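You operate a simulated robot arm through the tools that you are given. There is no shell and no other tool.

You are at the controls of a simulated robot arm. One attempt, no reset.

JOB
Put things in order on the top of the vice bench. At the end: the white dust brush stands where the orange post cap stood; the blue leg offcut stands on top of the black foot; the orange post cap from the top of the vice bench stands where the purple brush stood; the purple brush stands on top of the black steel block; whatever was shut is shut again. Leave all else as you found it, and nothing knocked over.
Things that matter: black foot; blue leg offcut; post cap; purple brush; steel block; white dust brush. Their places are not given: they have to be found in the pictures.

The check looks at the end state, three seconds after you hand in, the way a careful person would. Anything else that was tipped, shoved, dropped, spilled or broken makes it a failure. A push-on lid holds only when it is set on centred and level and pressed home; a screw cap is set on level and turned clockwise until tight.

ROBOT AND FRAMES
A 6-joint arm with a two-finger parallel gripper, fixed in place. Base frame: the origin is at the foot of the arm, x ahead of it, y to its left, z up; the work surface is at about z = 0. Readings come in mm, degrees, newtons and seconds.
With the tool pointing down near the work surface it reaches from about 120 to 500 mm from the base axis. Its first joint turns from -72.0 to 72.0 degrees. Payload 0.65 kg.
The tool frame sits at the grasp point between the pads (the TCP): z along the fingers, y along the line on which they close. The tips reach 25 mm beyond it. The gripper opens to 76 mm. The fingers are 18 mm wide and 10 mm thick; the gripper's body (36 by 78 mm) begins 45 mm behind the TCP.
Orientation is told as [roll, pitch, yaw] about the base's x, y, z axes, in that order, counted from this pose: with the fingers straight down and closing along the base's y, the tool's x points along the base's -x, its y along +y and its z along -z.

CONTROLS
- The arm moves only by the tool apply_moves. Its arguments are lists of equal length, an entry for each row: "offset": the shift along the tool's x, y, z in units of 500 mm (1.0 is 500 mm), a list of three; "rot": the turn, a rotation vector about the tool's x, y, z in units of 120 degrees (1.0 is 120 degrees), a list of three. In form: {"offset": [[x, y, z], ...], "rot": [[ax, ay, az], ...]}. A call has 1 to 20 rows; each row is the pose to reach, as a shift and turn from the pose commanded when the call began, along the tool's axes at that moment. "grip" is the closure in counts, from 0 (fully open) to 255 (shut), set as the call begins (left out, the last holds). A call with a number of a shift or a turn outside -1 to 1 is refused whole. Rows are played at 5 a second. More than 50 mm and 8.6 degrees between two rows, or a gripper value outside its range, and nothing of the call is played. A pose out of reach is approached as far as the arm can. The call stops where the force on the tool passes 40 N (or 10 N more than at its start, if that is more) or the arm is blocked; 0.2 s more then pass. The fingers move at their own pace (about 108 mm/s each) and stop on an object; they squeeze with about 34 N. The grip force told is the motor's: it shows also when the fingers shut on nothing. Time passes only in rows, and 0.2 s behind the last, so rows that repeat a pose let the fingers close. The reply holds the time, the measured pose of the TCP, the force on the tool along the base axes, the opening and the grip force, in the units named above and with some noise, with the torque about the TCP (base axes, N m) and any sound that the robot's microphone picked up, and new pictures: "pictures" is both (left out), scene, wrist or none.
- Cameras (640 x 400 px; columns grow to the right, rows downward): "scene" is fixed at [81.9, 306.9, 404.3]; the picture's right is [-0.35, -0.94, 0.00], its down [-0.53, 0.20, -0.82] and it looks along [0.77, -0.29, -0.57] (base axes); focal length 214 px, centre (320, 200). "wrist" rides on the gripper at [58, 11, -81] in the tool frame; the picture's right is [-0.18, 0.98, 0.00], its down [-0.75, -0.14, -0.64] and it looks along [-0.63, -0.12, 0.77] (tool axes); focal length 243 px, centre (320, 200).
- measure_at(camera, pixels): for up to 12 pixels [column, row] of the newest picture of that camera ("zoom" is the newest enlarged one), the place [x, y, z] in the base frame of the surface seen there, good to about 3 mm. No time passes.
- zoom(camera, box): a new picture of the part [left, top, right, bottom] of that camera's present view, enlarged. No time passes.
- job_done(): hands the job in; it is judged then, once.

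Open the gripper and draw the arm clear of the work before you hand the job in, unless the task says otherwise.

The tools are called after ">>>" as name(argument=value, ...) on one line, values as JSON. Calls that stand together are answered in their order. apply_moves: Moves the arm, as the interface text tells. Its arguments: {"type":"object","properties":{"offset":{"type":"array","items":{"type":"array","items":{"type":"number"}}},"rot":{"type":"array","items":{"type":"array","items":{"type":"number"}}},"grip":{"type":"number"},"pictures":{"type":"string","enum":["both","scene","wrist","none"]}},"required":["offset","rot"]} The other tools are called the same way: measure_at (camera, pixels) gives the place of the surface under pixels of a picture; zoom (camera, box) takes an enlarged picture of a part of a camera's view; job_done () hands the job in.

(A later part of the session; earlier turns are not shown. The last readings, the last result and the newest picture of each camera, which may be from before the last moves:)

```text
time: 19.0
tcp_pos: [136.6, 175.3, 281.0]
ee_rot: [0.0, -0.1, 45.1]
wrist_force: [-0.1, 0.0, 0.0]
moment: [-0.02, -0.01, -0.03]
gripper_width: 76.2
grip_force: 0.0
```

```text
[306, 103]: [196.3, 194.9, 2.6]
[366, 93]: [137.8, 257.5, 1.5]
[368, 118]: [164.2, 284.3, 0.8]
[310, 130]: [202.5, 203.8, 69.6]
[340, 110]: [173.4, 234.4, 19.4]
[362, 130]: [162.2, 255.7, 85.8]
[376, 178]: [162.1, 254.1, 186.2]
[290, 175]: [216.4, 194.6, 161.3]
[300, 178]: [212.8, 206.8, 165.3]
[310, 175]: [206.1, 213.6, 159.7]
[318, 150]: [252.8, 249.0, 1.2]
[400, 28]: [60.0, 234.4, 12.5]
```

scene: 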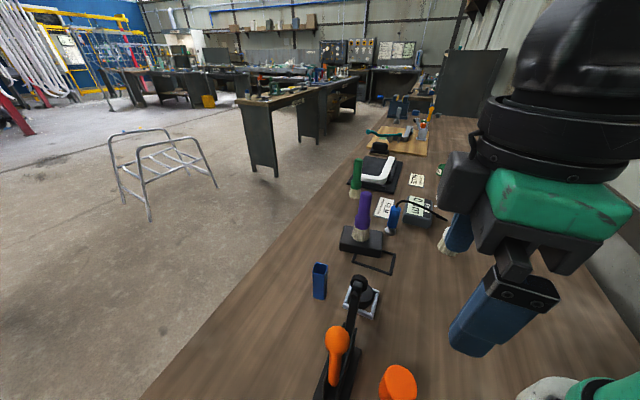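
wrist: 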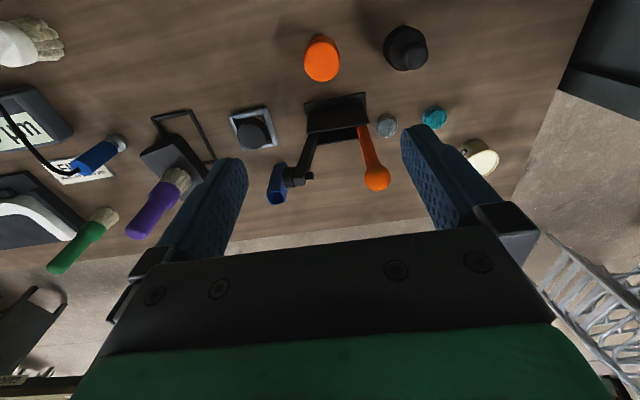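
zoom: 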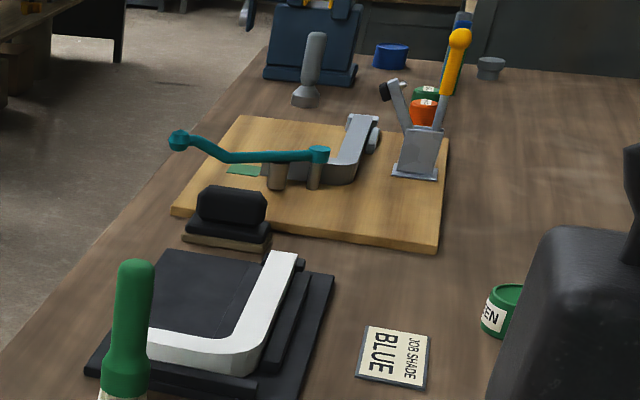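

The cap is a cylinder about 38 mm wide and 52 mm tall centred at (133,175.8). I descend above it to z≈100 for a check first.

>>> apply_moves(offset=[[0.0045, 0.006, 0.07], [0.0045, 0.006, 0.14], [0.0045, 0.006, 0.21], [0.0045, 0.006, 0.28], [0.0045, 0.006, 0.34], [0.0045, 0.006, 0.362], [0.0045, 0.006, 0.362]], rot=[[0, 0, 0], [0, 0, 0], [0, 0, 0], [0, 0, 0], [0, 0, 0], [0, 0, 0], [0, 0, 0]], grip=0)

```text
time: 20.6
tcp_pos: [135.0, 175.5, 99.2]
ee_rot: [0.0, -0.1, 45.1]
wrist_force: [0.2, 0.8, 0.2]
moment: [-0.04, -0.01, 0.03]
gripper_width: 76.0
grip_force: 0.1
```

scene: 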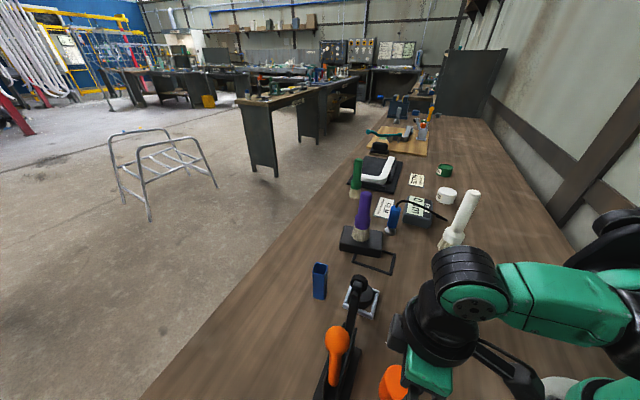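
wrist: 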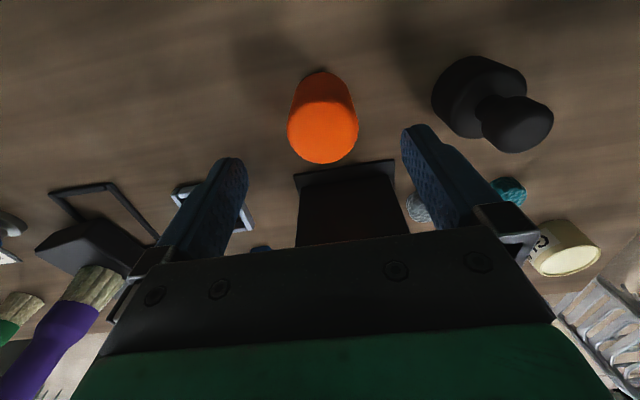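

The cap is centred between the fingers at about (323,125); the black knob at (490,100) is to the right. I re-measure both to confirm clearance before the final descent.

>>> measure_at(camera="wrist", pixels=[[290, 125], [356, 125], [322, 160], [322, 103], [300, 150], [345, 150], [298, 95], [350, 95], [322, 75], [322, 130], [440, 100], [485, 130]])

>>> measure_at(camera="wrist", pixels=[[440, 110], [470, 138], [500, 148], [450, 125], [437, 95], [300, 180], [390, 170], [345, 172]])

```text
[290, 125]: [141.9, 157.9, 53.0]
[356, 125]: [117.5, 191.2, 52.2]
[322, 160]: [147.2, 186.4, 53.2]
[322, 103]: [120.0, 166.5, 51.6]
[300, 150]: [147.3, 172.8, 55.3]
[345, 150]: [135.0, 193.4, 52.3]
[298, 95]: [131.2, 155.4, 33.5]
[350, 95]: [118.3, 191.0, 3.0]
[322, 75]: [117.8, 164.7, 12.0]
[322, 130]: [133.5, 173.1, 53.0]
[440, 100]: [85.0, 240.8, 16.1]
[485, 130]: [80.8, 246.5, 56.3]
```

```text
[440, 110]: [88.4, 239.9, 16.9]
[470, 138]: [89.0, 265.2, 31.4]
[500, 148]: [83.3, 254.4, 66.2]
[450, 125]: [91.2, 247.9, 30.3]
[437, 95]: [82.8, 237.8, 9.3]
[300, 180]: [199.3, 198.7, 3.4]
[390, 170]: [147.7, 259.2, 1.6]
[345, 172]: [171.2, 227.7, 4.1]
```

The knob's nearest edge is over 30 mm from the open finger, so it is clear. I descend around the cap to z≈32.

>>> apply_moves(offset=[[0.003, 0.002, 0.05], [0.003, 0.002, 0.1], [0.003, 0.002, 0.134], [0.003, 0.002, 0.134]], rot=[[0, 0, 0], [0, 0, 0], [0, 0, 0], [0, 0, 0]])

```text
time: 21.6
tcp_pos: [130.5, 173.8, 32.9]
ee_rot: [0.0, -0.1, 45.0]
wrist_force: [0.8, 0.0, 0.4]
moment: [0.02, 0.0, 0.01]
gripper_width: 76.1
grip_force: 0.1
```

scene: 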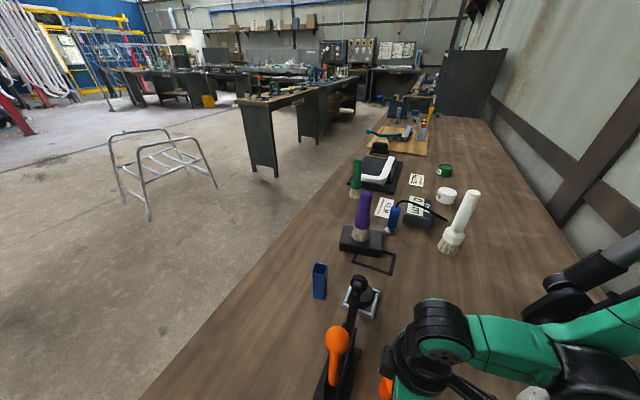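
wrist: 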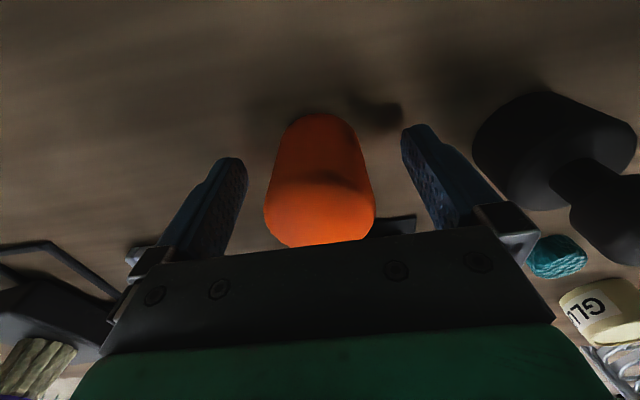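

The cap is between the fingers with the pads at mid height. I close the gripper.

>>> apply_moves(offset=[[0, 0, 0], [0, 0, 0], [0, 0, 0], [0, 0, 0]], rot=[[0, 0, 0], [0, 0, 0], [0, 0, 0], [0, 0, 0]], grip=255, pictures="wrist")

```text
time: 22.6
tcp_pos: [131.0, 174.9, 34.5]
ee_rot: [0.0, -0.1, 45.2]
wrist_force: [1.1, 0.4, -0.5]
moment: [-0.03, 0.02, -0.03]
gripper_width: 40.4
grip_force: 33.5
```

wrist: 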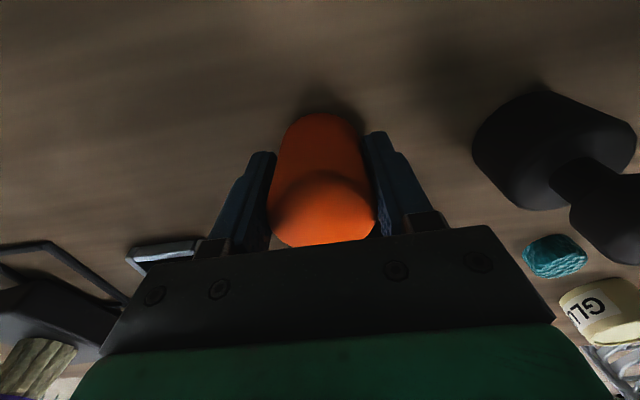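

The grip holds the cap at 40 mm opening. I lift it straight up to about z=273, well clear of the clamp, and check.

>>> apply_moves(offset=[[0, 0, -0.04], [0, 0, -0.1], [0, 0, -0.18], [0, 0, -0.26], [0, 0, -0.34], [0, 0, -0.42], [0, 0, -0.48], [0, 0, -0.48]], rot=[[0, 0, 0], [0, 0, 0], [0, 0, 0], [0, 0, 0], [0, 0, 0], [0, 0, 0], [0, 0, 0], [0, 0, 0]])

```text
time: 24.4
tcp_pos: [131.8, 174.5, 272.4]
ee_rot: [0.0, 0.0, 45.1]
wrist_force: [-0.1, -0.5, -1.0]
moment: [0.01, 0.05, -0.02]
gripper_width: 40.6
grip_force: 34.3
```

scene: 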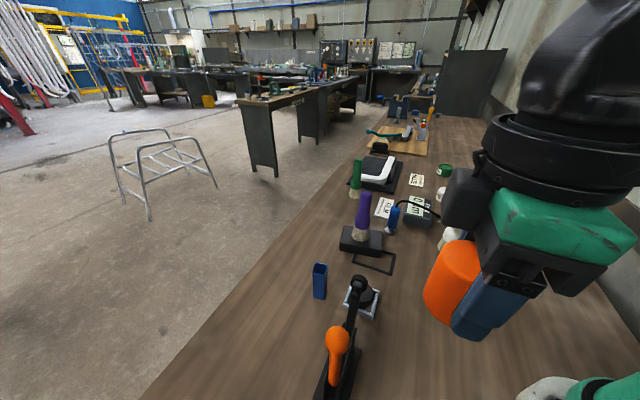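
wrist: 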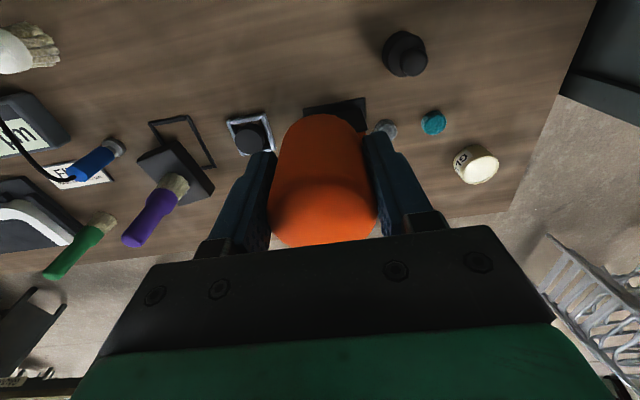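

The cap came up cleanly. I carry it over the clamp with about 40 mm clearance and out to the old purple spot, stopping at z≈160.

>>> apply_moves(offset=[[-0.0661, 0.0246, 0], [-0.1322, 0.0492, 0], [-0.1984, 0.0738, 0], [-0.2645, 0.0984, 0], [-0.3306, 0.123, 0], [-0.3574, 0.1313, 0.05], [-0.3841, 0.1395, 0.11], [-0.4109, 0.1478, 0.17], [-0.4376, 0.156, 0.2248], [-0.4376, 0.156, 0.2248]], rot=[[0, 0, -0.0233], [0, 0, -0.0467], [0, 0, -0.07], [0, 0, -0.0933], [0, 0, -0.1167], [0, 0, -0.1167], [0, 0, -0.1167], [0, 0, -0.1167], [0, 0, -0.1167], [0, 0, -0.1167]])

```text
time: 26.6
tcp_pos: [232.5, 383.1, 161.8]
ee_rot: [0.0, -0.1, 59.1]
wrist_force: [-0.6, 0.1, -0.3]
moment: [0.01, -0.01, 0.0]
gripper_width: 40.5
grip_force: 34.0
```

scene: 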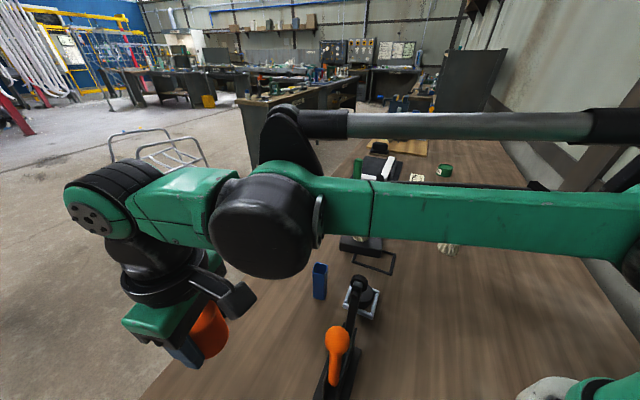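
wrist: 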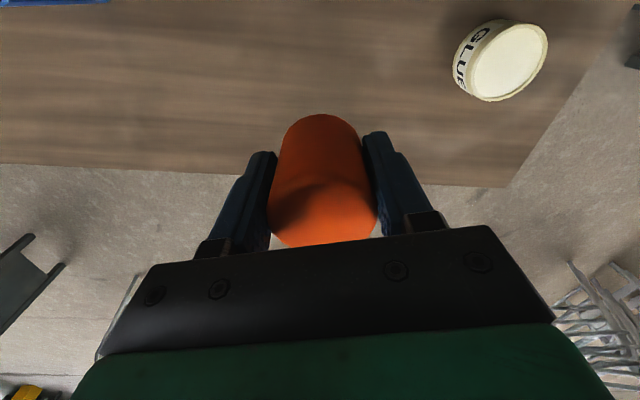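

The cap hangs over the old purple spot at (232.5,383,162). Before going lower I check the forearm's clearance over the clamp's orange ball, so I descend only to z≈98, which was already safe with the brush.

>>> apply_moves(offset=[[0, 0, 0.04], [0, 0, 0.08], [0, 0, 0.126], [0, 0, 0.126]], rot=[[0, 0, 0], [0, 0, 0], [0, 0, 0], [0, 0, 0]])

>>> zoom(camera="scene", box=[240, 240, 440, 400])

```text
time: 27.6
tcp_pos: [232.7, 384.6, 99.2]
ee_rot: [0.0, -0.1, 59.1]
wrist_force: [-0.2, -0.6, -0.2]
moment: [0.02, 0.0, -0.01]
gripper_width: 40.7
grip_force: 34.0
```

scene: 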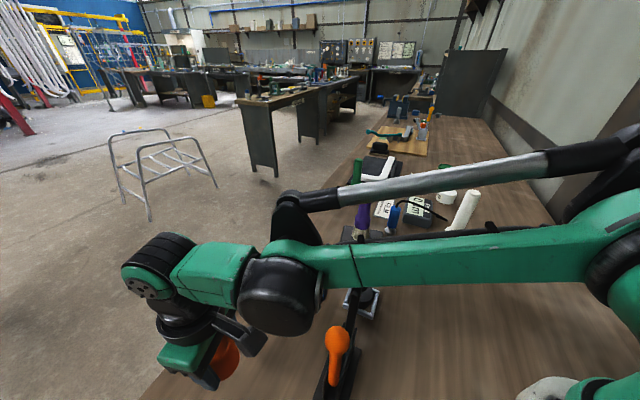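
wrist: 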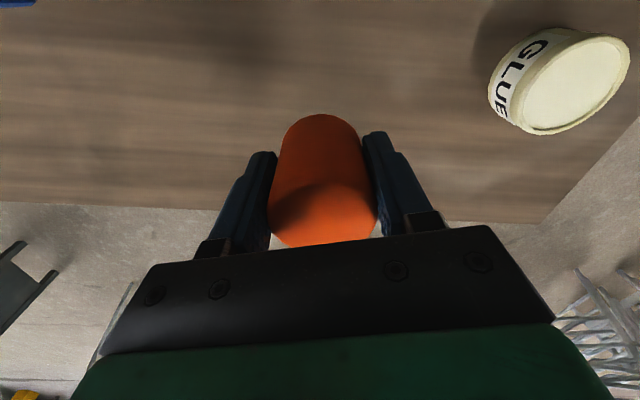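

```text
2.50 times, centred on (340, 320) of scene
```

zoom: 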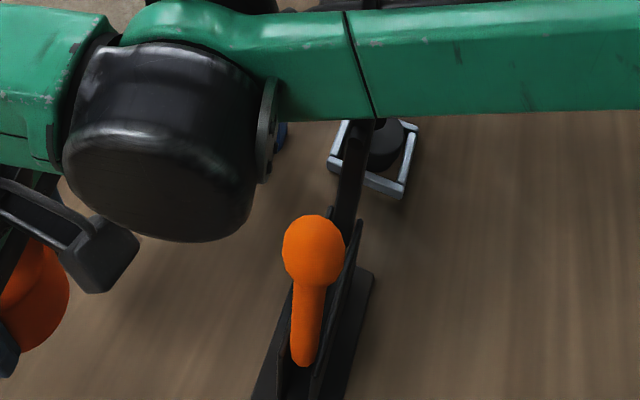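

I measure the forearm's lower edge and the black joint housing near the ball to compute the clearance.

>>> measure_at(camera="zoom", pixels=[[290, 112], [320, 112], [360, 110], [420, 106], [520, 104], [160, 225], [200, 235], [245, 205], [266, 178], [313, 250], [313, 222], [300, 90]])

>>> measure_at(camera="zoom", pixels=[[130, 200], [90, 170], [220, 150], [150, 110], [100, 270], [120, 250], [90, 230], [250, 120], [300, 40], [400, 40], [500, 40], [300, 240]])

```text
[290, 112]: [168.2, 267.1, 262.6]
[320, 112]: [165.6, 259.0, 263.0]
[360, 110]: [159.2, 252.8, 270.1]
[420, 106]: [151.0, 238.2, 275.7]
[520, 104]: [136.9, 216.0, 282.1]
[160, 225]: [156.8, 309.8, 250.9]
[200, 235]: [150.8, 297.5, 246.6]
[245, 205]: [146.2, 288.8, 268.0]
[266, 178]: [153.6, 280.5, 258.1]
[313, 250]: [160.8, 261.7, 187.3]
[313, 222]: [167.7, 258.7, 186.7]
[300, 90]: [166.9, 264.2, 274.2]
```

```text
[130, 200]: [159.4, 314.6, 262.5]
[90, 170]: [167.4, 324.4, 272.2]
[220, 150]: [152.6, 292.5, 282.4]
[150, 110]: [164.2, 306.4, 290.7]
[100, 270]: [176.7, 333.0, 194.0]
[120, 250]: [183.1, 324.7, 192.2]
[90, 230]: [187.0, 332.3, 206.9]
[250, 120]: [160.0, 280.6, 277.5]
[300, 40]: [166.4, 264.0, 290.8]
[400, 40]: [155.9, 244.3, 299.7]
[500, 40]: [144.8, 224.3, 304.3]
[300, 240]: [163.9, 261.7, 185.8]
```

The forearm's bottom is at z≈262 right above the ball, whose top is about 189. Lowering another 65 mm would leave only about 10 mm, so I'll set the cap on bare wood near (220,60) and re-grip it near its top. I carry it back up and over.

>>> apply_moves(offset=[[0, 0, -0.06], [0, 0, -0.122], [0.028, -0.001, -0.18], [0.056, -0.002, -0.24], [0.085, -0.0025, -0.3], [0.1129, -0.003, -0.348], [0.17, -0.0415, -0.348], [0.227, -0.0801, -0.348], [0.2841, -0.1186, -0.348], [0.3411, -0.1571, -0.348], [0.3982, -0.1956, -0.348], [0.4553, -0.2342, -0.348], [0.5123, -0.2727, -0.348], [0.5694, -0.3112, -0.348], [0.5694, -0.3112, -0.348]], rot=[[0, 0, 0], [0, 0, 0], [0, 0, 0], [0, 0, 0], [0, 0, 0], [0, 0, 0], [0, 0, 0.04375], [0, 0, 0.0875], [0, 0, 0.13125], [0, 0, 0.175], [0, 0, 0.21875], [0, 0, 0.2625], [0, 0, 0.30625], [0, 0, 0.35], [0, 0, 0.35]])

```text
time: 30.8
tcp_pos: [218.6, 59.4, 271.6]
ee_rot: [0.0, -0.1, 17.1]
wrist_force: [0.5, 0.3, 0.0]
moment: [-0.02, -0.01, 0.03]
gripper_width: 40.7
grip_force: 33.5
```

scene: 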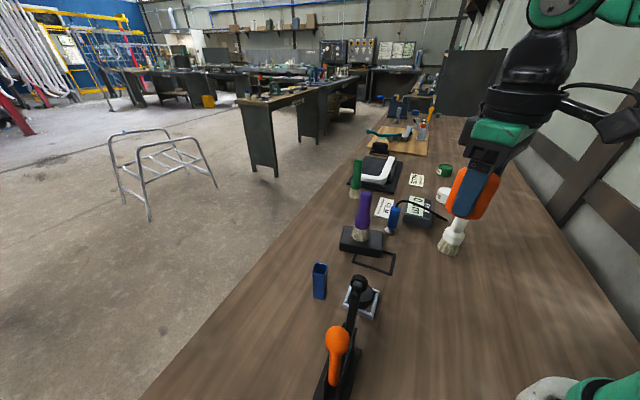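
wrist: 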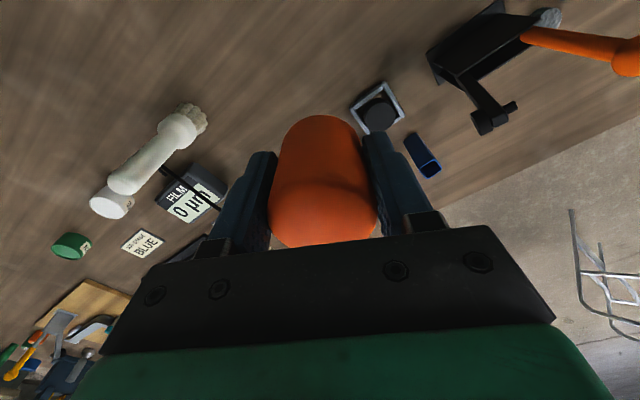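

The cap is above bare wood at (219,59). I lower it to about 3 mm above contact.

>>> apply_moves(offset=[[0, 0, 0.08], [0, 0, 0.16], [0, 0, 0.24], [0, 0, 0.32], [0, 0, 0.39], [0, 0, 0.44], [0, 0, 0.465], [0, 0, 0.47], [0, 0, 0.47]], rot=[[0, 0, 0], [0, 0, 0], [0, 0, 0], [0, 0, 0], [0, 0, 0], [0, 0, 0], [0, 0, 0], [0, 0, 0], [0, 0, 0]])

```text
time: 32.8
tcp_pos: [218.1, 61.7, 37.2]
ee_rot: [0.1, 0.1, 17.1]
wrist_force: [0.0, -0.6, 0.2]
moment: [0.01, 0.0, -0.03]
gripper_width: 40.4
grip_force: 33.5
```

scene: 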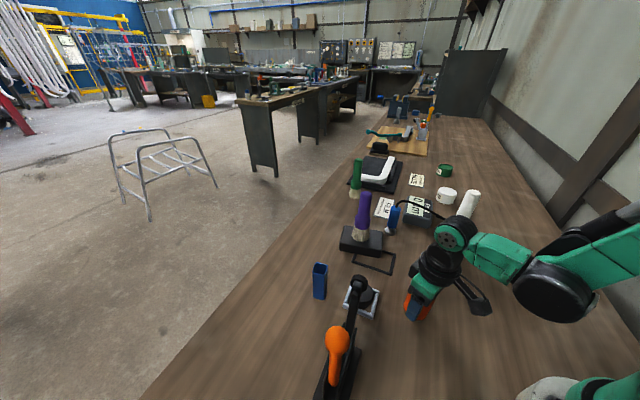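
wrist: 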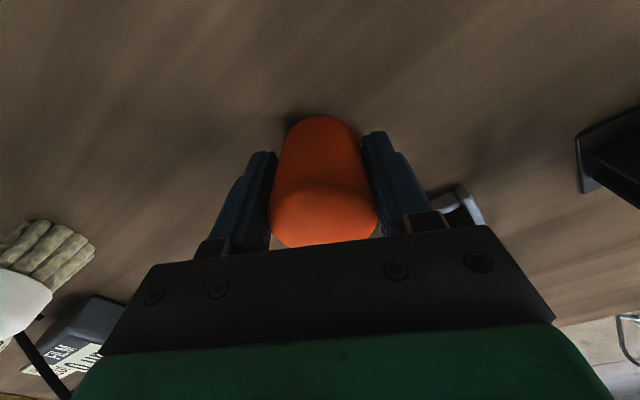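

Still no contact at z≈37. I step down 0.7 mm at a time and watch the force.

>>> apply_moves(offset=[[0, 0, 0.002], [0, 0, 0.004], [0, 0, 0.004]], rot=[[0, 0, 0], [0, 0, 0], [0, 0, 0]], pictures="none")

```text
time: 33.6
tcp_pos: [217.7, 60.7, 34.6]
ee_rot: [0.0, 0.0, 17.0]
wrist_force: [-0.2, 0.1, -0.6]
moment: [0.01, 0.0, 0.04]
gripper_width: 40.6
grip_force: 34.3
```

Still free at z≈34.6, so I continue in small steps.

>>> apply_moves(offset=[[0, 0, 0.0012], [0, 0, 0.0024], [0, 0, 0.0024]], rot=[[0, 0, 0], [0, 0, 0], [0, 0, 0]], pictures="none")

```text
time: 34.4
tcp_pos: [219.2, 61.6, 33.7]
ee_rot: [0.1, 0.0, 17.0]
wrist_force: [-1.0, 0.3, 3.9]
moment: [0.05, -0.03, -0.05]
gripper_width: 40.3
grip_force: 34.0
```

Light contact at 3.9 N: the cap is on the table. I open, then raise 20 mm to re-grip near its top.

>>> apply_moves(offset=[[0, 0, 0], [0, 0, 0], [0, 0, 0], [0, 0, -0.02], [0, 0, -0.044], [0, 0, -0.044]], rot=[[0, 0, 0], [0, 0, 0], [0, 0, 0], [0, 0, 0], [0, 0, 0], [0, 0, 0]], grip=60)

```text
time: 35.8
tcp_pos: [219.9, 61.5, 54.7]
ee_rot: [0.1, 0.0, 17.1]
wrist_force: [0.4, -0.4, 0.5]
moment: [0.02, -0.01, 0.03]
gripper_width: 58.2
grip_force: 0.0
```

scene: 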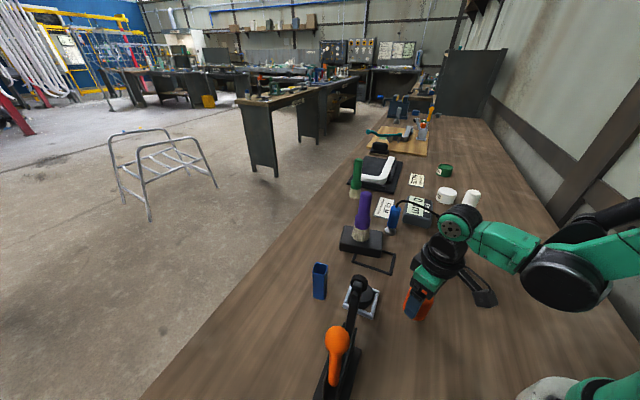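
wrist: 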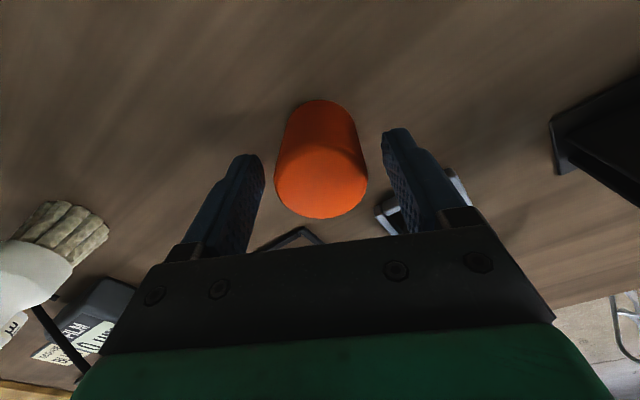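

The cap stands free and the fingers now cover its upper 22 mm. I measure its centre relative to the TCP before re-gripping.

>>> measure_at(camera="wrist", pixels=[[278, 182], [365, 178], [321, 215], [320, 150], [295, 160], [348, 158], [295, 205], [350, 203], [320, 105], [300, 108], [340, 108], [321, 182]])

>>> apply_moves(offset=[[0, 0, 0], [0, 0, 0], [0, 0, 0], [0, 0, 0]], rot=[[0, 0, 0], [0, 0, 0], [0, 0, 0], [0, 0, 0]], grip=255, pictures="wrist")

```text
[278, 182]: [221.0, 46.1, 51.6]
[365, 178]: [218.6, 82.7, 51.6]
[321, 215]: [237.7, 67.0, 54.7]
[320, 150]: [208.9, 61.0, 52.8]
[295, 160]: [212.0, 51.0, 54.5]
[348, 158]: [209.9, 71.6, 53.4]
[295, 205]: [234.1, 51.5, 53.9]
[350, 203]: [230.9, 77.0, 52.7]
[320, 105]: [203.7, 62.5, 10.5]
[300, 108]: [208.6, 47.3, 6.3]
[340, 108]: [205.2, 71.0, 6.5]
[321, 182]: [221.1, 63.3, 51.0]
```

```text
time: 36.8
tcp_pos: [219.3, 61.9, 54.4]
ee_rot: [0.1, 0.0, 17.1]
wrist_force: [-0.4, 0.4, 1.4]
moment: [0.04, -0.01, 0.01]
gripper_width: 40.4
grip_force: 34.2
```

wrist: 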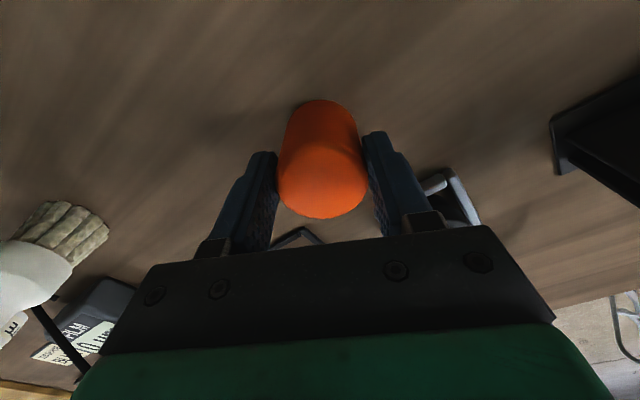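

The re-grip holds at 40 mm. I lift to z≈290, carry the cap over the clamp, and come down outside it to z≈165 over the purple spot.

>>> apply_moves(offset=[[0, 0, -0.06], [0, 0, -0.14], [0, 0, -0.22], [0, 0, -0.3], [0, 0, -0.39], [0, 0, -0.472], [-0.0167, 0.0663, -0.472], [-0.0333, 0.1326, -0.472], [-0.05, 0.1989, -0.472], [-0.0666, 0.2653, -0.472], [-0.0833, 0.3316, -0.472], [-0.0999, 0.3979, -0.472], [-0.1166, 0.4642, -0.472], [-0.1332, 0.5305, -0.472], [-0.1527, 0.5501, -0.41], [-0.1722, 0.5697, -0.347], [-0.1916, 0.5892, -0.284], [-0.2111, 0.6088, -0.221], [-0.2111, 0.6088, -0.221]], rot=[[0, 0, 0], [0, 0, 0], [0, 0, 0], [0, 0, 0], [0, 0, 0], [0, 0, 0], [0, 0, -0.04375], [0, 0, -0.0875], [0, 0, -0.13125], [0, 0, -0.175], [0, 0, -0.21875], [0, 0, -0.2625], [0, 0, -0.30625], [0, 0, -0.35], [0, 0, -0.35], [0, 0, -0.35], [0, 0, -0.35], [0, 0, -0.35], [0, 0, -0.35]])

```text
time: 40.8
tcp_pos: [230.4, 383.4, 166.5]
ee_rot: [0.0, -0.1, 59.2]
wrist_force: [-0.5, -0.2, 0.4]
moment: [0.04, 0.04, -0.01]
gripper_width: 40.2
grip_force: 33.2
```

scene: 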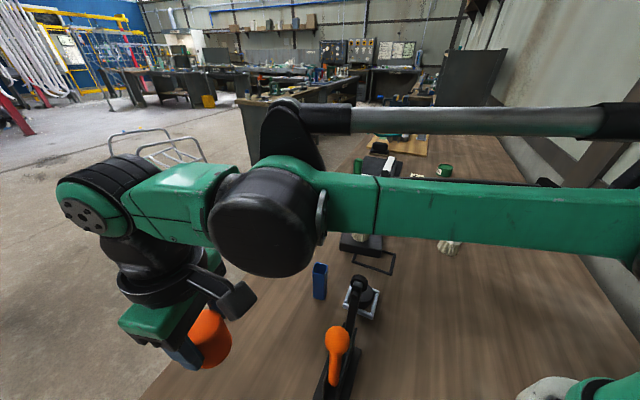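
wrist: 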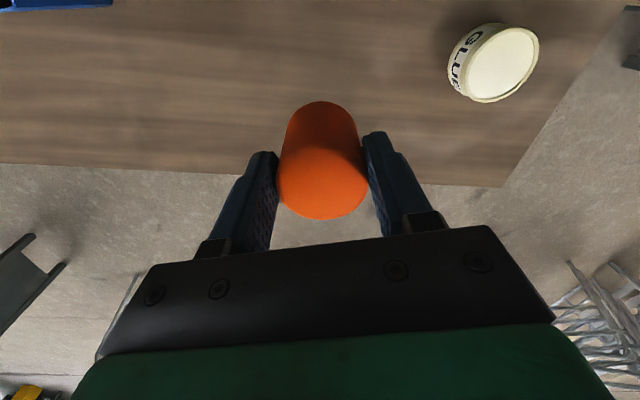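

The cap is at the purple spot's column; I measure its top rim to fine-tune the lateral position before descending.

>>> measure_at(camera="wrist", pixels=[[281, 182], [364, 180], [321, 215], [320, 152], [297, 160], [347, 160], [297, 205], [348, 203], [320, 106], [321, 182]])

>>> measure_at(camera="scene", pixels=[[215, 310], [225, 335], [220, 365], [205, 345], [260, 275], [240, 260], [340, 230], [330, 232]])

```text
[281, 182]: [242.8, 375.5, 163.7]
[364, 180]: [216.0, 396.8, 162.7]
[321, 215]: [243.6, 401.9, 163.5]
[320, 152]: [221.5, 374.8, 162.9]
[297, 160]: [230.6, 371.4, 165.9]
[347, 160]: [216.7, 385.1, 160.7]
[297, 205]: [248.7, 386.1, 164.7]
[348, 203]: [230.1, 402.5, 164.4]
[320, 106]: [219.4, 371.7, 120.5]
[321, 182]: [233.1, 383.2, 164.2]
```

```text
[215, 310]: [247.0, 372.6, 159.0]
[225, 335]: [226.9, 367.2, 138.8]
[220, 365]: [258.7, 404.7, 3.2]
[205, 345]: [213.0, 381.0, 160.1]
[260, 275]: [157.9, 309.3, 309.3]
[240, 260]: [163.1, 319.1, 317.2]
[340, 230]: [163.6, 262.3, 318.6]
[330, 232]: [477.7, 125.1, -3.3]
```

The cap's centre is at about (231.2,386.8), within 1.5 mm of the target. I descend to about z=59, just above contact.

>>> apply_moves(offset=[[0, 0, 0.05], [0, 0, 0.1], [0, 0, 0.14], [0, 0, 0.175], [0, 0, 0.2], [0, 0, 0.214], [0, 0, 0.214]], rot=[[0, 0, 0], [0, 0, 0], [0, 0, 0], [0, 0, 0], [0, 0, 0], [0, 0, 0], [0, 0, 0]])

```text
time: 42.4
tcp_pos: [228.8, 384.2, 59.1]
ee_rot: [0.0, -0.2, 59.1]
wrist_force: [-0.1, 0.5, 0.3]
moment: [-0.02, -0.04, 0.0]
gripper_width: 40.1
grip_force: 34.0
```

scene: 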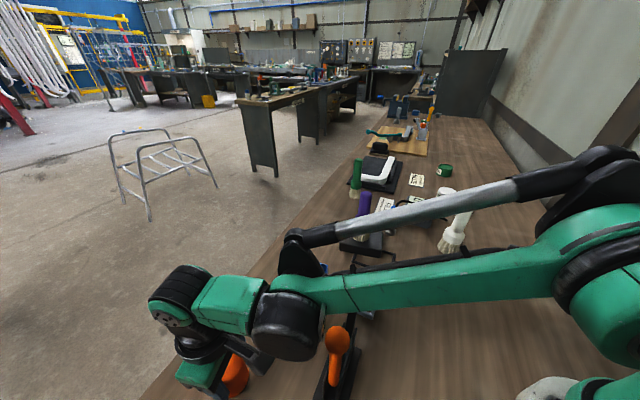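
wrist: 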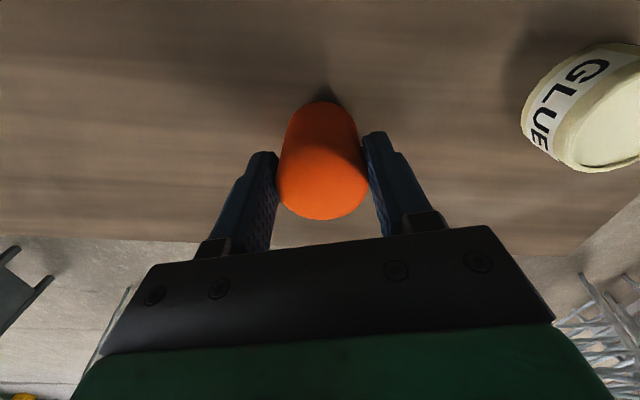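

I check the cap centre and the forearm clearance once more at this height, since the reading drifted to (228.8,384.2).

>>> measure_at(camera="wrist", pixels=[[281, 182], [364, 180], [321, 215], [320, 152], [297, 160], [347, 160], [297, 205], [348, 203], [320, 108], [335, 108], [300, 112], [321, 182]])

>>> measure_at(camera="scene", pixels=[[335, 308], [345, 305], [290, 355], [310, 350], [322, 325], [338, 335], [338, 345], [360, 303], [270, 360], [320, 300]])

```text
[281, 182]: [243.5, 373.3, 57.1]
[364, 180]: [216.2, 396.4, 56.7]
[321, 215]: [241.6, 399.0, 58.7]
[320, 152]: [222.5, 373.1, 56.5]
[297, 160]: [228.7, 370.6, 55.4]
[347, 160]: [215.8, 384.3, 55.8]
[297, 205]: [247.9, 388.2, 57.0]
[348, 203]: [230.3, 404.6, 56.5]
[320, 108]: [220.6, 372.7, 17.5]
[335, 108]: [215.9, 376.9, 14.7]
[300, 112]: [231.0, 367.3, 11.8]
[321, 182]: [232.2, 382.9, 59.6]
```

```text
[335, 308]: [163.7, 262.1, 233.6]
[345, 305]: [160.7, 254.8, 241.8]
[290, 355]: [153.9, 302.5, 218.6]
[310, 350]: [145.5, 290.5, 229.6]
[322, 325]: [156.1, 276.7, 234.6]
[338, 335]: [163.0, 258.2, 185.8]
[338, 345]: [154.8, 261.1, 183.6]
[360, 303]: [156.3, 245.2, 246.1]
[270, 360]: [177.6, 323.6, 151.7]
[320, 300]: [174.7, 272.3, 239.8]
```

The cap centre is (230.8,386.2), and the forearm is still over 40 mm above the ball. I lower in small steps to contact.

>>> apply_moves(offset=[[0, 0, 0.003], [0, 0, 0.006], [0, 0, 0.006]], rot=[[0, 0, 0], [0, 0, 0], [0, 0, 0]], pictures="none")

```text
time: 43.2
tcp_pos: [230.2, 383.3, 57.0]
ee_rot: [0.0, -0.1, 59.0]
wrist_force: [0.4, 0.0, -0.6]
moment: [0.02, 0.01, 0.01]
gripper_width: 40.2
grip_force: 34.6
```

Still free at z≈57, so I continue down in small steps.

>>> apply_moves(offset=[[0, 0, 0.0014], [0, 0, 0.0028], [0, 0, 0.0028]], rot=[[0, 0, 0], [0, 0, 0], [0, 0, 0]], pictures="none")

```text
time: 44.0
tcp_pos: [230.9, 383.2, 55.3]
ee_rot: [0.0, -0.1, 59.0]
wrist_force: [0.3, -0.5, -0.4]
moment: [0.0, 0.02, 0.0]
gripper_width: 39.9
grip_force: 33.8
```

No contact yet at z≈55.3; another small step down.

>>> apply_moves(offset=[[0, 0, 0.001], [0, 0, 0.002], [0, 0, 0.002]], rot=[[0, 0, 0], [0, 0, 0], [0, 0, 0]], pictures="none")

```text
time: 44.8
tcp_pos: [230.1, 382.6, 54.3]
ee_rot: [-0.1, -0.1, 59.0]
wrist_force: [-0.2, 2.5, 11.9]
moment: [0.19, -0.02, -0.11]
gripper_width: 40.1
grip_force: 34.0
```

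Contact at 12 N. I relax 0.3 mm, then open the fingers partway.

>>> apply_moves(offset=[[0, 0, -0.0005], [0, 0, -0.0005]], rot=[[0, 0, 0], [0, 0, 0]], pictures="none")

>>> apply_moves(offset=[[0, 0, 0], [0, 0, 0], [0, 0, 0]], rot=[[0, 0, 0], [0, 0, 0], [0, 0, 0]], grip=40)

```text
time: 45.4
tcp_pos: [230.5, 383.4, 54.3]
ee_rot: [-0.1, 0.0, 59.2]
wrist_force: [0.7, 0.4, 0.6]
moment: [0.06, -0.03, 0.02]
gripper_width: 40.3
grip_force: 33.9
```

```text
time: 46.2
tcp_pos: [229.3, 383.1, 53.5]
ee_rot: [0.0, -0.1, 59.1]
wrist_force: [0.0, -0.3, -1.0]
moment: [-0.03, -0.01, 0.0]
gripper_width: 64.6
grip_force: 0.1
```

scene: 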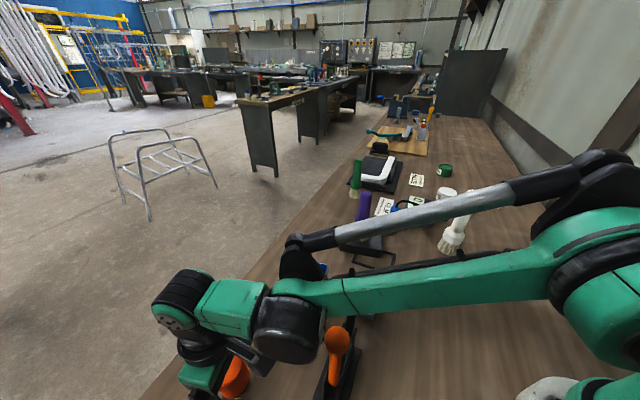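
wrist: 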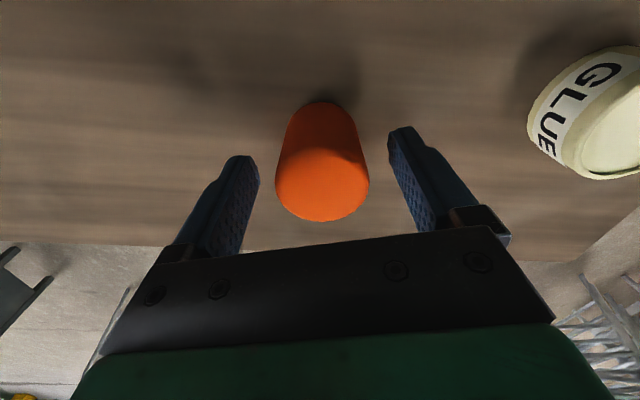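

The cap stands on its new place. I raise straight up, then move over the blue tube at z≈230 with yaw about 53.5° to view it.

>>> apply_moves(offset=[[0, 0, -0.05], [0, 0, -0.12], [0, 0, -0.212], [0.0313, -0.0537, -0.25], [0.0626, -0.1073, -0.29], [0.0939, -0.161, -0.33], [0.1251, -0.2147, -0.352], [0.1564, -0.2683, -0.352], [0.1877, -0.322, -0.352], [0.1877, -0.322, -0.352]], rot=[[0, 0, 0], [0, 0, 0], [0, 0, 0], [0, 0, 0.008], [0, 0, 0.016], [0, 0, 0.024], [0, 0, 0.032], [0, 0, 0.04], [0, 0, 0.0467], [0, 0, 0.0467]], grip=40)

```text
time: 48.4
tcp_pos: [319.7, 218.3, 230.8]
ee_rot: [0.0, -0.1, 53.6]
wrist_force: [0.7, 0.1, -0.4]
moment: [0.04, -0.02, -0.03]
gripper_width: 64.2
grip_force: 0.0
```

scene: 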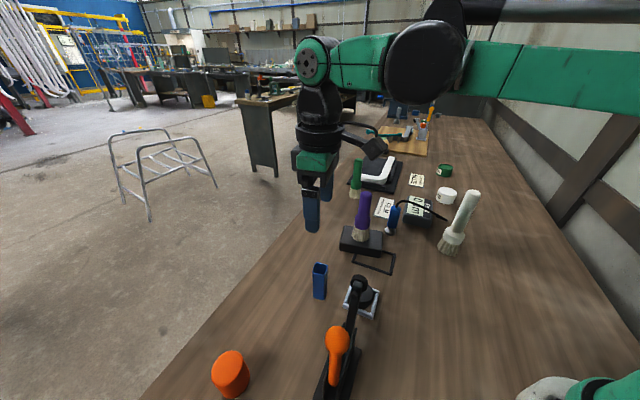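
wrist: 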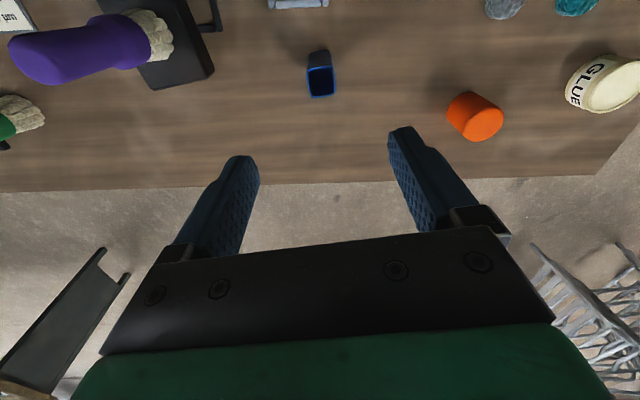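

The tube is directly below at (320,75) and the cap stands well at (475,115). I zoom on the tube to get its centre and orientation.

>>> zoom(camera="wrist", box=[288, 40, 352, 110])

```text
5.71 times, centred on (320, 75) of wrist
```

zoom: 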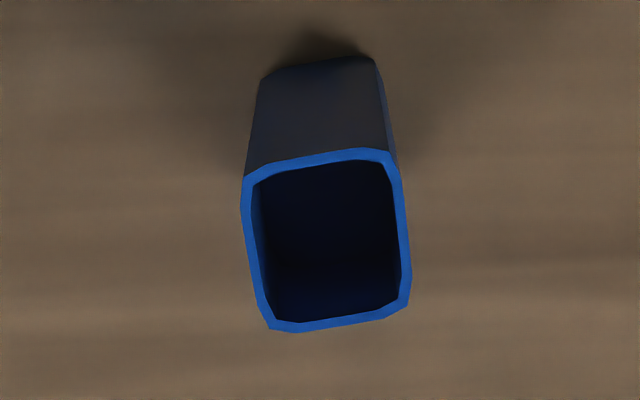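

The rim's edges are at (247,200)–(262,305) left, (398,180)–(408,290) right, (260,172)–(390,155) top and (285,327)–(395,312) bottom. I measure on the rim.

>>> measure_at(camera="zoom", pixels=[[248, 210], [260, 290], [398, 190], [406, 280], [275, 166], [375, 155], [285, 326], [385, 314], [265, 120], [375, 110], [270, 80], [365, 65]])

```text
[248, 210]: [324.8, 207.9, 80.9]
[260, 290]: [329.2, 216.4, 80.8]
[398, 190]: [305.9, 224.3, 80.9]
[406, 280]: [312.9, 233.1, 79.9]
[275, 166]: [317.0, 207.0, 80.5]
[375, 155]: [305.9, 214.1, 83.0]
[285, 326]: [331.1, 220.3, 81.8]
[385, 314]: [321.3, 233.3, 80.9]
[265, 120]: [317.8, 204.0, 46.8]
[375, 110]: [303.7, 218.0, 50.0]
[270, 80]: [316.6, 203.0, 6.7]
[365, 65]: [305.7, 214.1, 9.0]
```

The tube centre is (318.5,219.6) with its faces matching a yaw of about 50°, size about 25 mm and height 81 mm. I turn 3.6° and descend to z≈50.

>>> apply_moves(offset=[[-0.0006, 0.0035, 0.06], [-0.0006, 0.0035, 0.13], [-0.0006, 0.0035, 0.2], [-0.0006, 0.0035, 0.27], [-0.0006, 0.0035, 0.33], [-0.0006, 0.0035, 0.3616], [-0.0006, 0.0035, 0.3616]], rot=[[0, 0, 0.015], [0, 0, 0.03], [0, 0, 0.03], [0, 0, 0.03], [0, 0, 0.03], [0, 0, 0.03], [0, 0, 0.03]], grip=40)

```text
time: 50.0
tcp_pos: [316.8, 221.7, 46.6]
ee_rot: [0.0, -0.1, 49.8]
wrist_force: [-0.4, 0.6, 0.5]
moment: [-0.01, -0.02, -0.01]
gripper_width: 64.0
grip_force: 0.1
```

scene: 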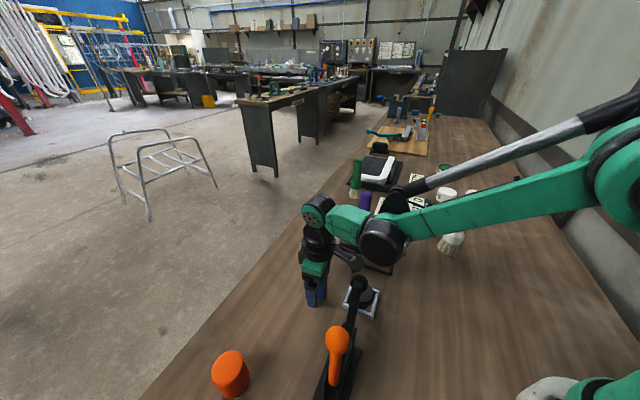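
wrist: 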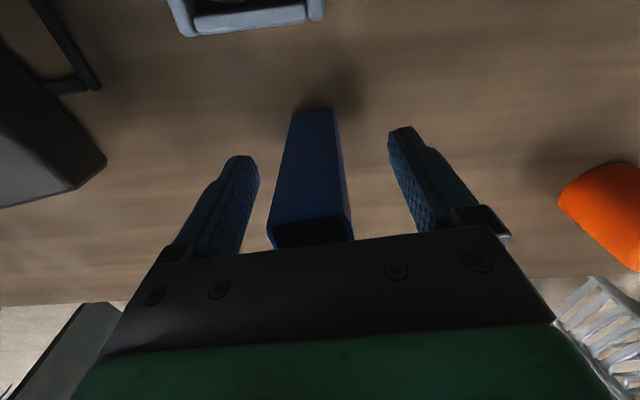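

The tube is slightly left of centre between the fingers. I measure its sides to centre the gripper before closing, since the tube could tip if pushed.

>>> measure_at(camera="wrist", pixels=[[290, 180], [335, 180], [300, 130], [325, 130], [315, 160], [347, 200], [340, 150], [275, 215], [345, 215], [310, 222], [250, 190], [395, 170]])

>>> zoom(camera="wrist", box=[230, 90, 420, 260])

```text
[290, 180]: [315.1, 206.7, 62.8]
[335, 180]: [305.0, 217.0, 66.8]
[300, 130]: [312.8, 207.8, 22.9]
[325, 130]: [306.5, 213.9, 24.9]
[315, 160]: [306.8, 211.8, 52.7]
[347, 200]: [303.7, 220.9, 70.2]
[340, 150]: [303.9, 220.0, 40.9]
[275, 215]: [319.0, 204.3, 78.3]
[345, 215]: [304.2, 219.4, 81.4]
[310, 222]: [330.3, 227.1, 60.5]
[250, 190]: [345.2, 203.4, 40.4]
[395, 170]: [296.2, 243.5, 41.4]
```

```text
2.35 times, centred on (325, 175) of wrist
```

zoom: 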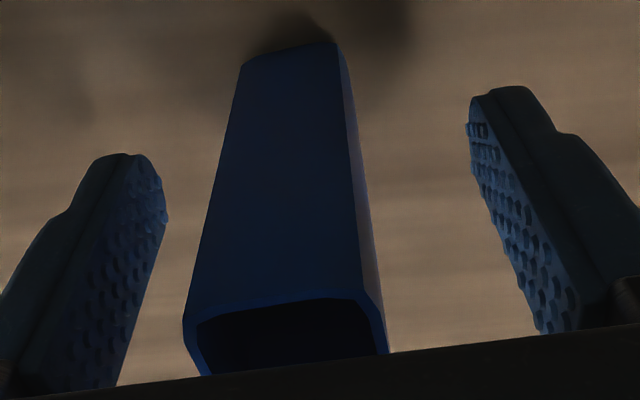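

The finger midline and the tube centre differ by only about 1 mm. I shift 1 mm to the left and close.

>>> apply_moves(offset=[[0, -0.0022, 0], [0, -0.0022, 0]], rot=[[0, 0, 0], [0, 0, 0]], pictures="none")

>>> apply_moves(offset=[[0, 0, 0], [0, 0, 0], [0, 0, 0], [0, 0, 0]], rot=[[0, 0, 0], [0, 0, 0], [0, 0, 0], [0, 0, 0]], grip=255)

```text
time: 50.6
tcp_pos: [318.5, 220.7, 47.5]
ee_rot: [-0.1, -0.1, 49.9]
wrist_force: [-0.3, 0.2, -0.5]
moment: [-0.02, 0.01, 0.0]
gripper_width: 64.2
grip_force: 0.1
```

```text
time: 51.6
tcp_pos: [320.0, 220.8, 47.5]
ee_rot: [0.0, -0.1, 49.8]
wrist_force: [-0.3, -0.2, 0.3]
moment: [0.0, 0.0, 0.01]
gripper_width: 25.7
grip_force: 34.1
```

scene: 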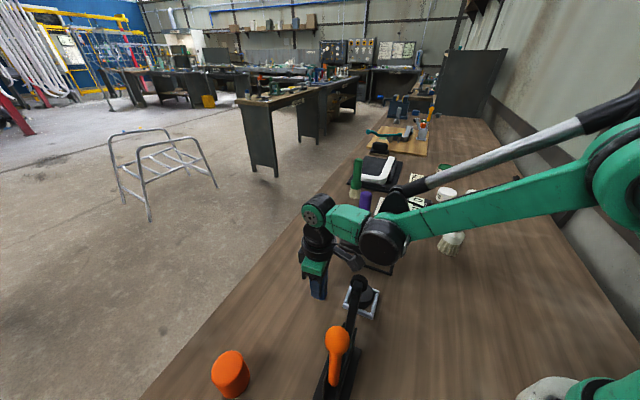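
wrist: 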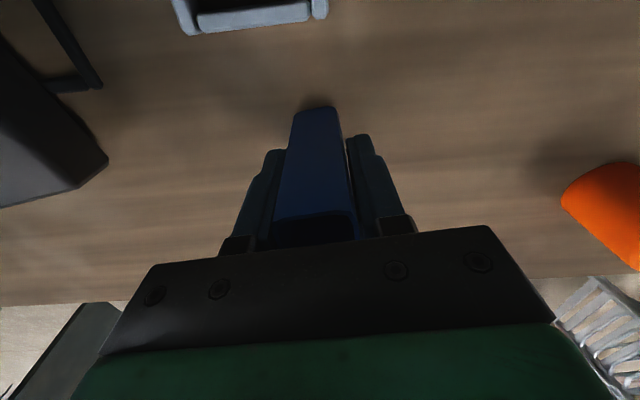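

The tube is gripped at 25.7 mm. I lift it to about z=200 and move over the foot at (274.4,149.6).

>>> apply_moves(offset=[[0, 0, -0.04], [0, 0, -0.11], [0, 0, -0.19], [0, 0, -0.264], [0, 0, -0.304], [0.0553, -0.0078, -0.304], [0.1107, -0.0157, -0.304], [0.166, -0.0235, -0.304], [0.166, -0.0235, -0.304]], rot=[[0, 0, 0], [0, 0, 0], [0, 0, 0], [0, 0, 0], [0, 0, 0], [0, 0, 0.008], [0, 0, 0.016], [0, 0, 0.024], [0, 0, 0.024]])

```text
time: 53.6
tcp_pos: [276.0, 149.2, 200.2]
ee_rot: [0.1, -0.2, 46.9]
wrist_force: [0.3, 0.7, -0.7]
moment: [0.02, 0.01, 0.05]
gripper_width: 25.7
grip_force: 34.1
```

scene: 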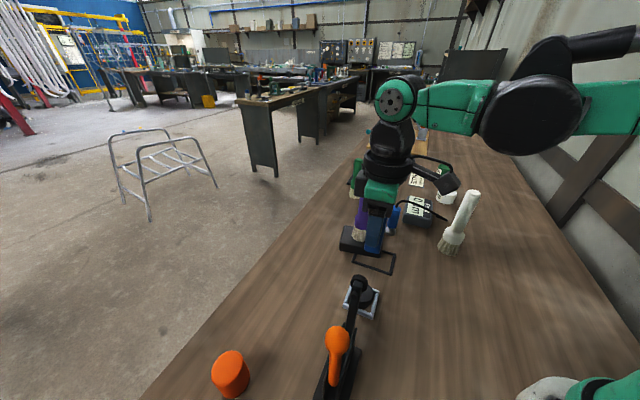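
wrist: 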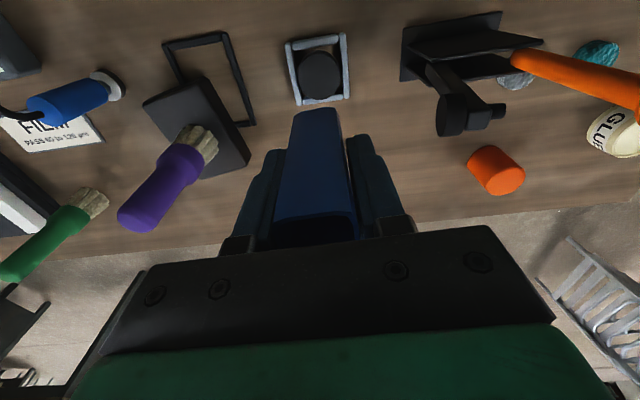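

The foot in its nest is visible at (320,72) just beyond the tube's lower end at (317,112). I zoom to measure the foot's centre and the tube's bottom edge.

>>> zoom(camera="wrist", box=[270, 20, 370, 120])

```text
4.00 times, centred on (320, 70) of wrist
```

zoom: 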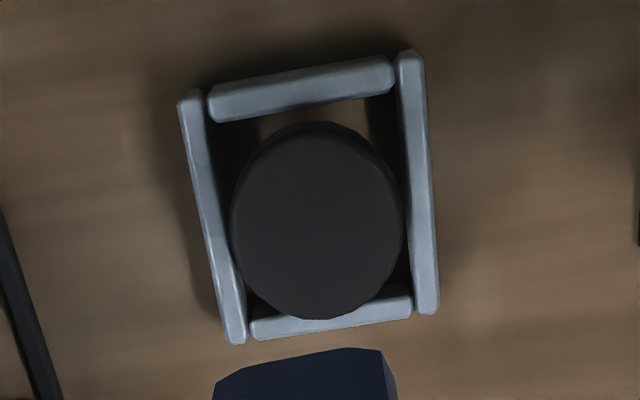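

The foot's top face spans (234,222)–(400,222) and about (315,140)–(320,315). I measure it and the tube's bottom corners.

>>> measure_at(camera="zoom", pixels=[[237, 225], [397, 225], [320, 312], [310, 142], [260, 285], [380, 285], [260, 160], [370, 160], [317, 225], [225, 385], [382, 355], [300, 365]])

>>> measure_at(camera="zoom", pixels=[[190, 95], [410, 55], [235, 335], [430, 305], [300, 90], [200, 220], [420, 190], [330, 320], [392, 390], [250, 370], [350, 350], [216, 390]])

```text
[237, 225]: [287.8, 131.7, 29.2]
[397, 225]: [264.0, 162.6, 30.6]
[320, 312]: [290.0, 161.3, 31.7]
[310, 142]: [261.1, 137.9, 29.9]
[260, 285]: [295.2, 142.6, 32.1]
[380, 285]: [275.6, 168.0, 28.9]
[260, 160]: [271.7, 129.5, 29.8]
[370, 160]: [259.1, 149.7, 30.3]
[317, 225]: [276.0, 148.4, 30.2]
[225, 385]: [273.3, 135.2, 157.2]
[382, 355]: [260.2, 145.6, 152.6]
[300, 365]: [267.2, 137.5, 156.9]
```

```text
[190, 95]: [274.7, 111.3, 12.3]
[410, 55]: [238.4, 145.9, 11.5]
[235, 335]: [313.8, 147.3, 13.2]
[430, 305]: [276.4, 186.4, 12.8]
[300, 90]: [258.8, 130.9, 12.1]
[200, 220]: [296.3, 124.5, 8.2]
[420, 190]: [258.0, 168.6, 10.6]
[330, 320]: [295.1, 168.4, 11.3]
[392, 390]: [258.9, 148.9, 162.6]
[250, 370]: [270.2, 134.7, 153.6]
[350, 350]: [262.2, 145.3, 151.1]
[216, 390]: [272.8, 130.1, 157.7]
```

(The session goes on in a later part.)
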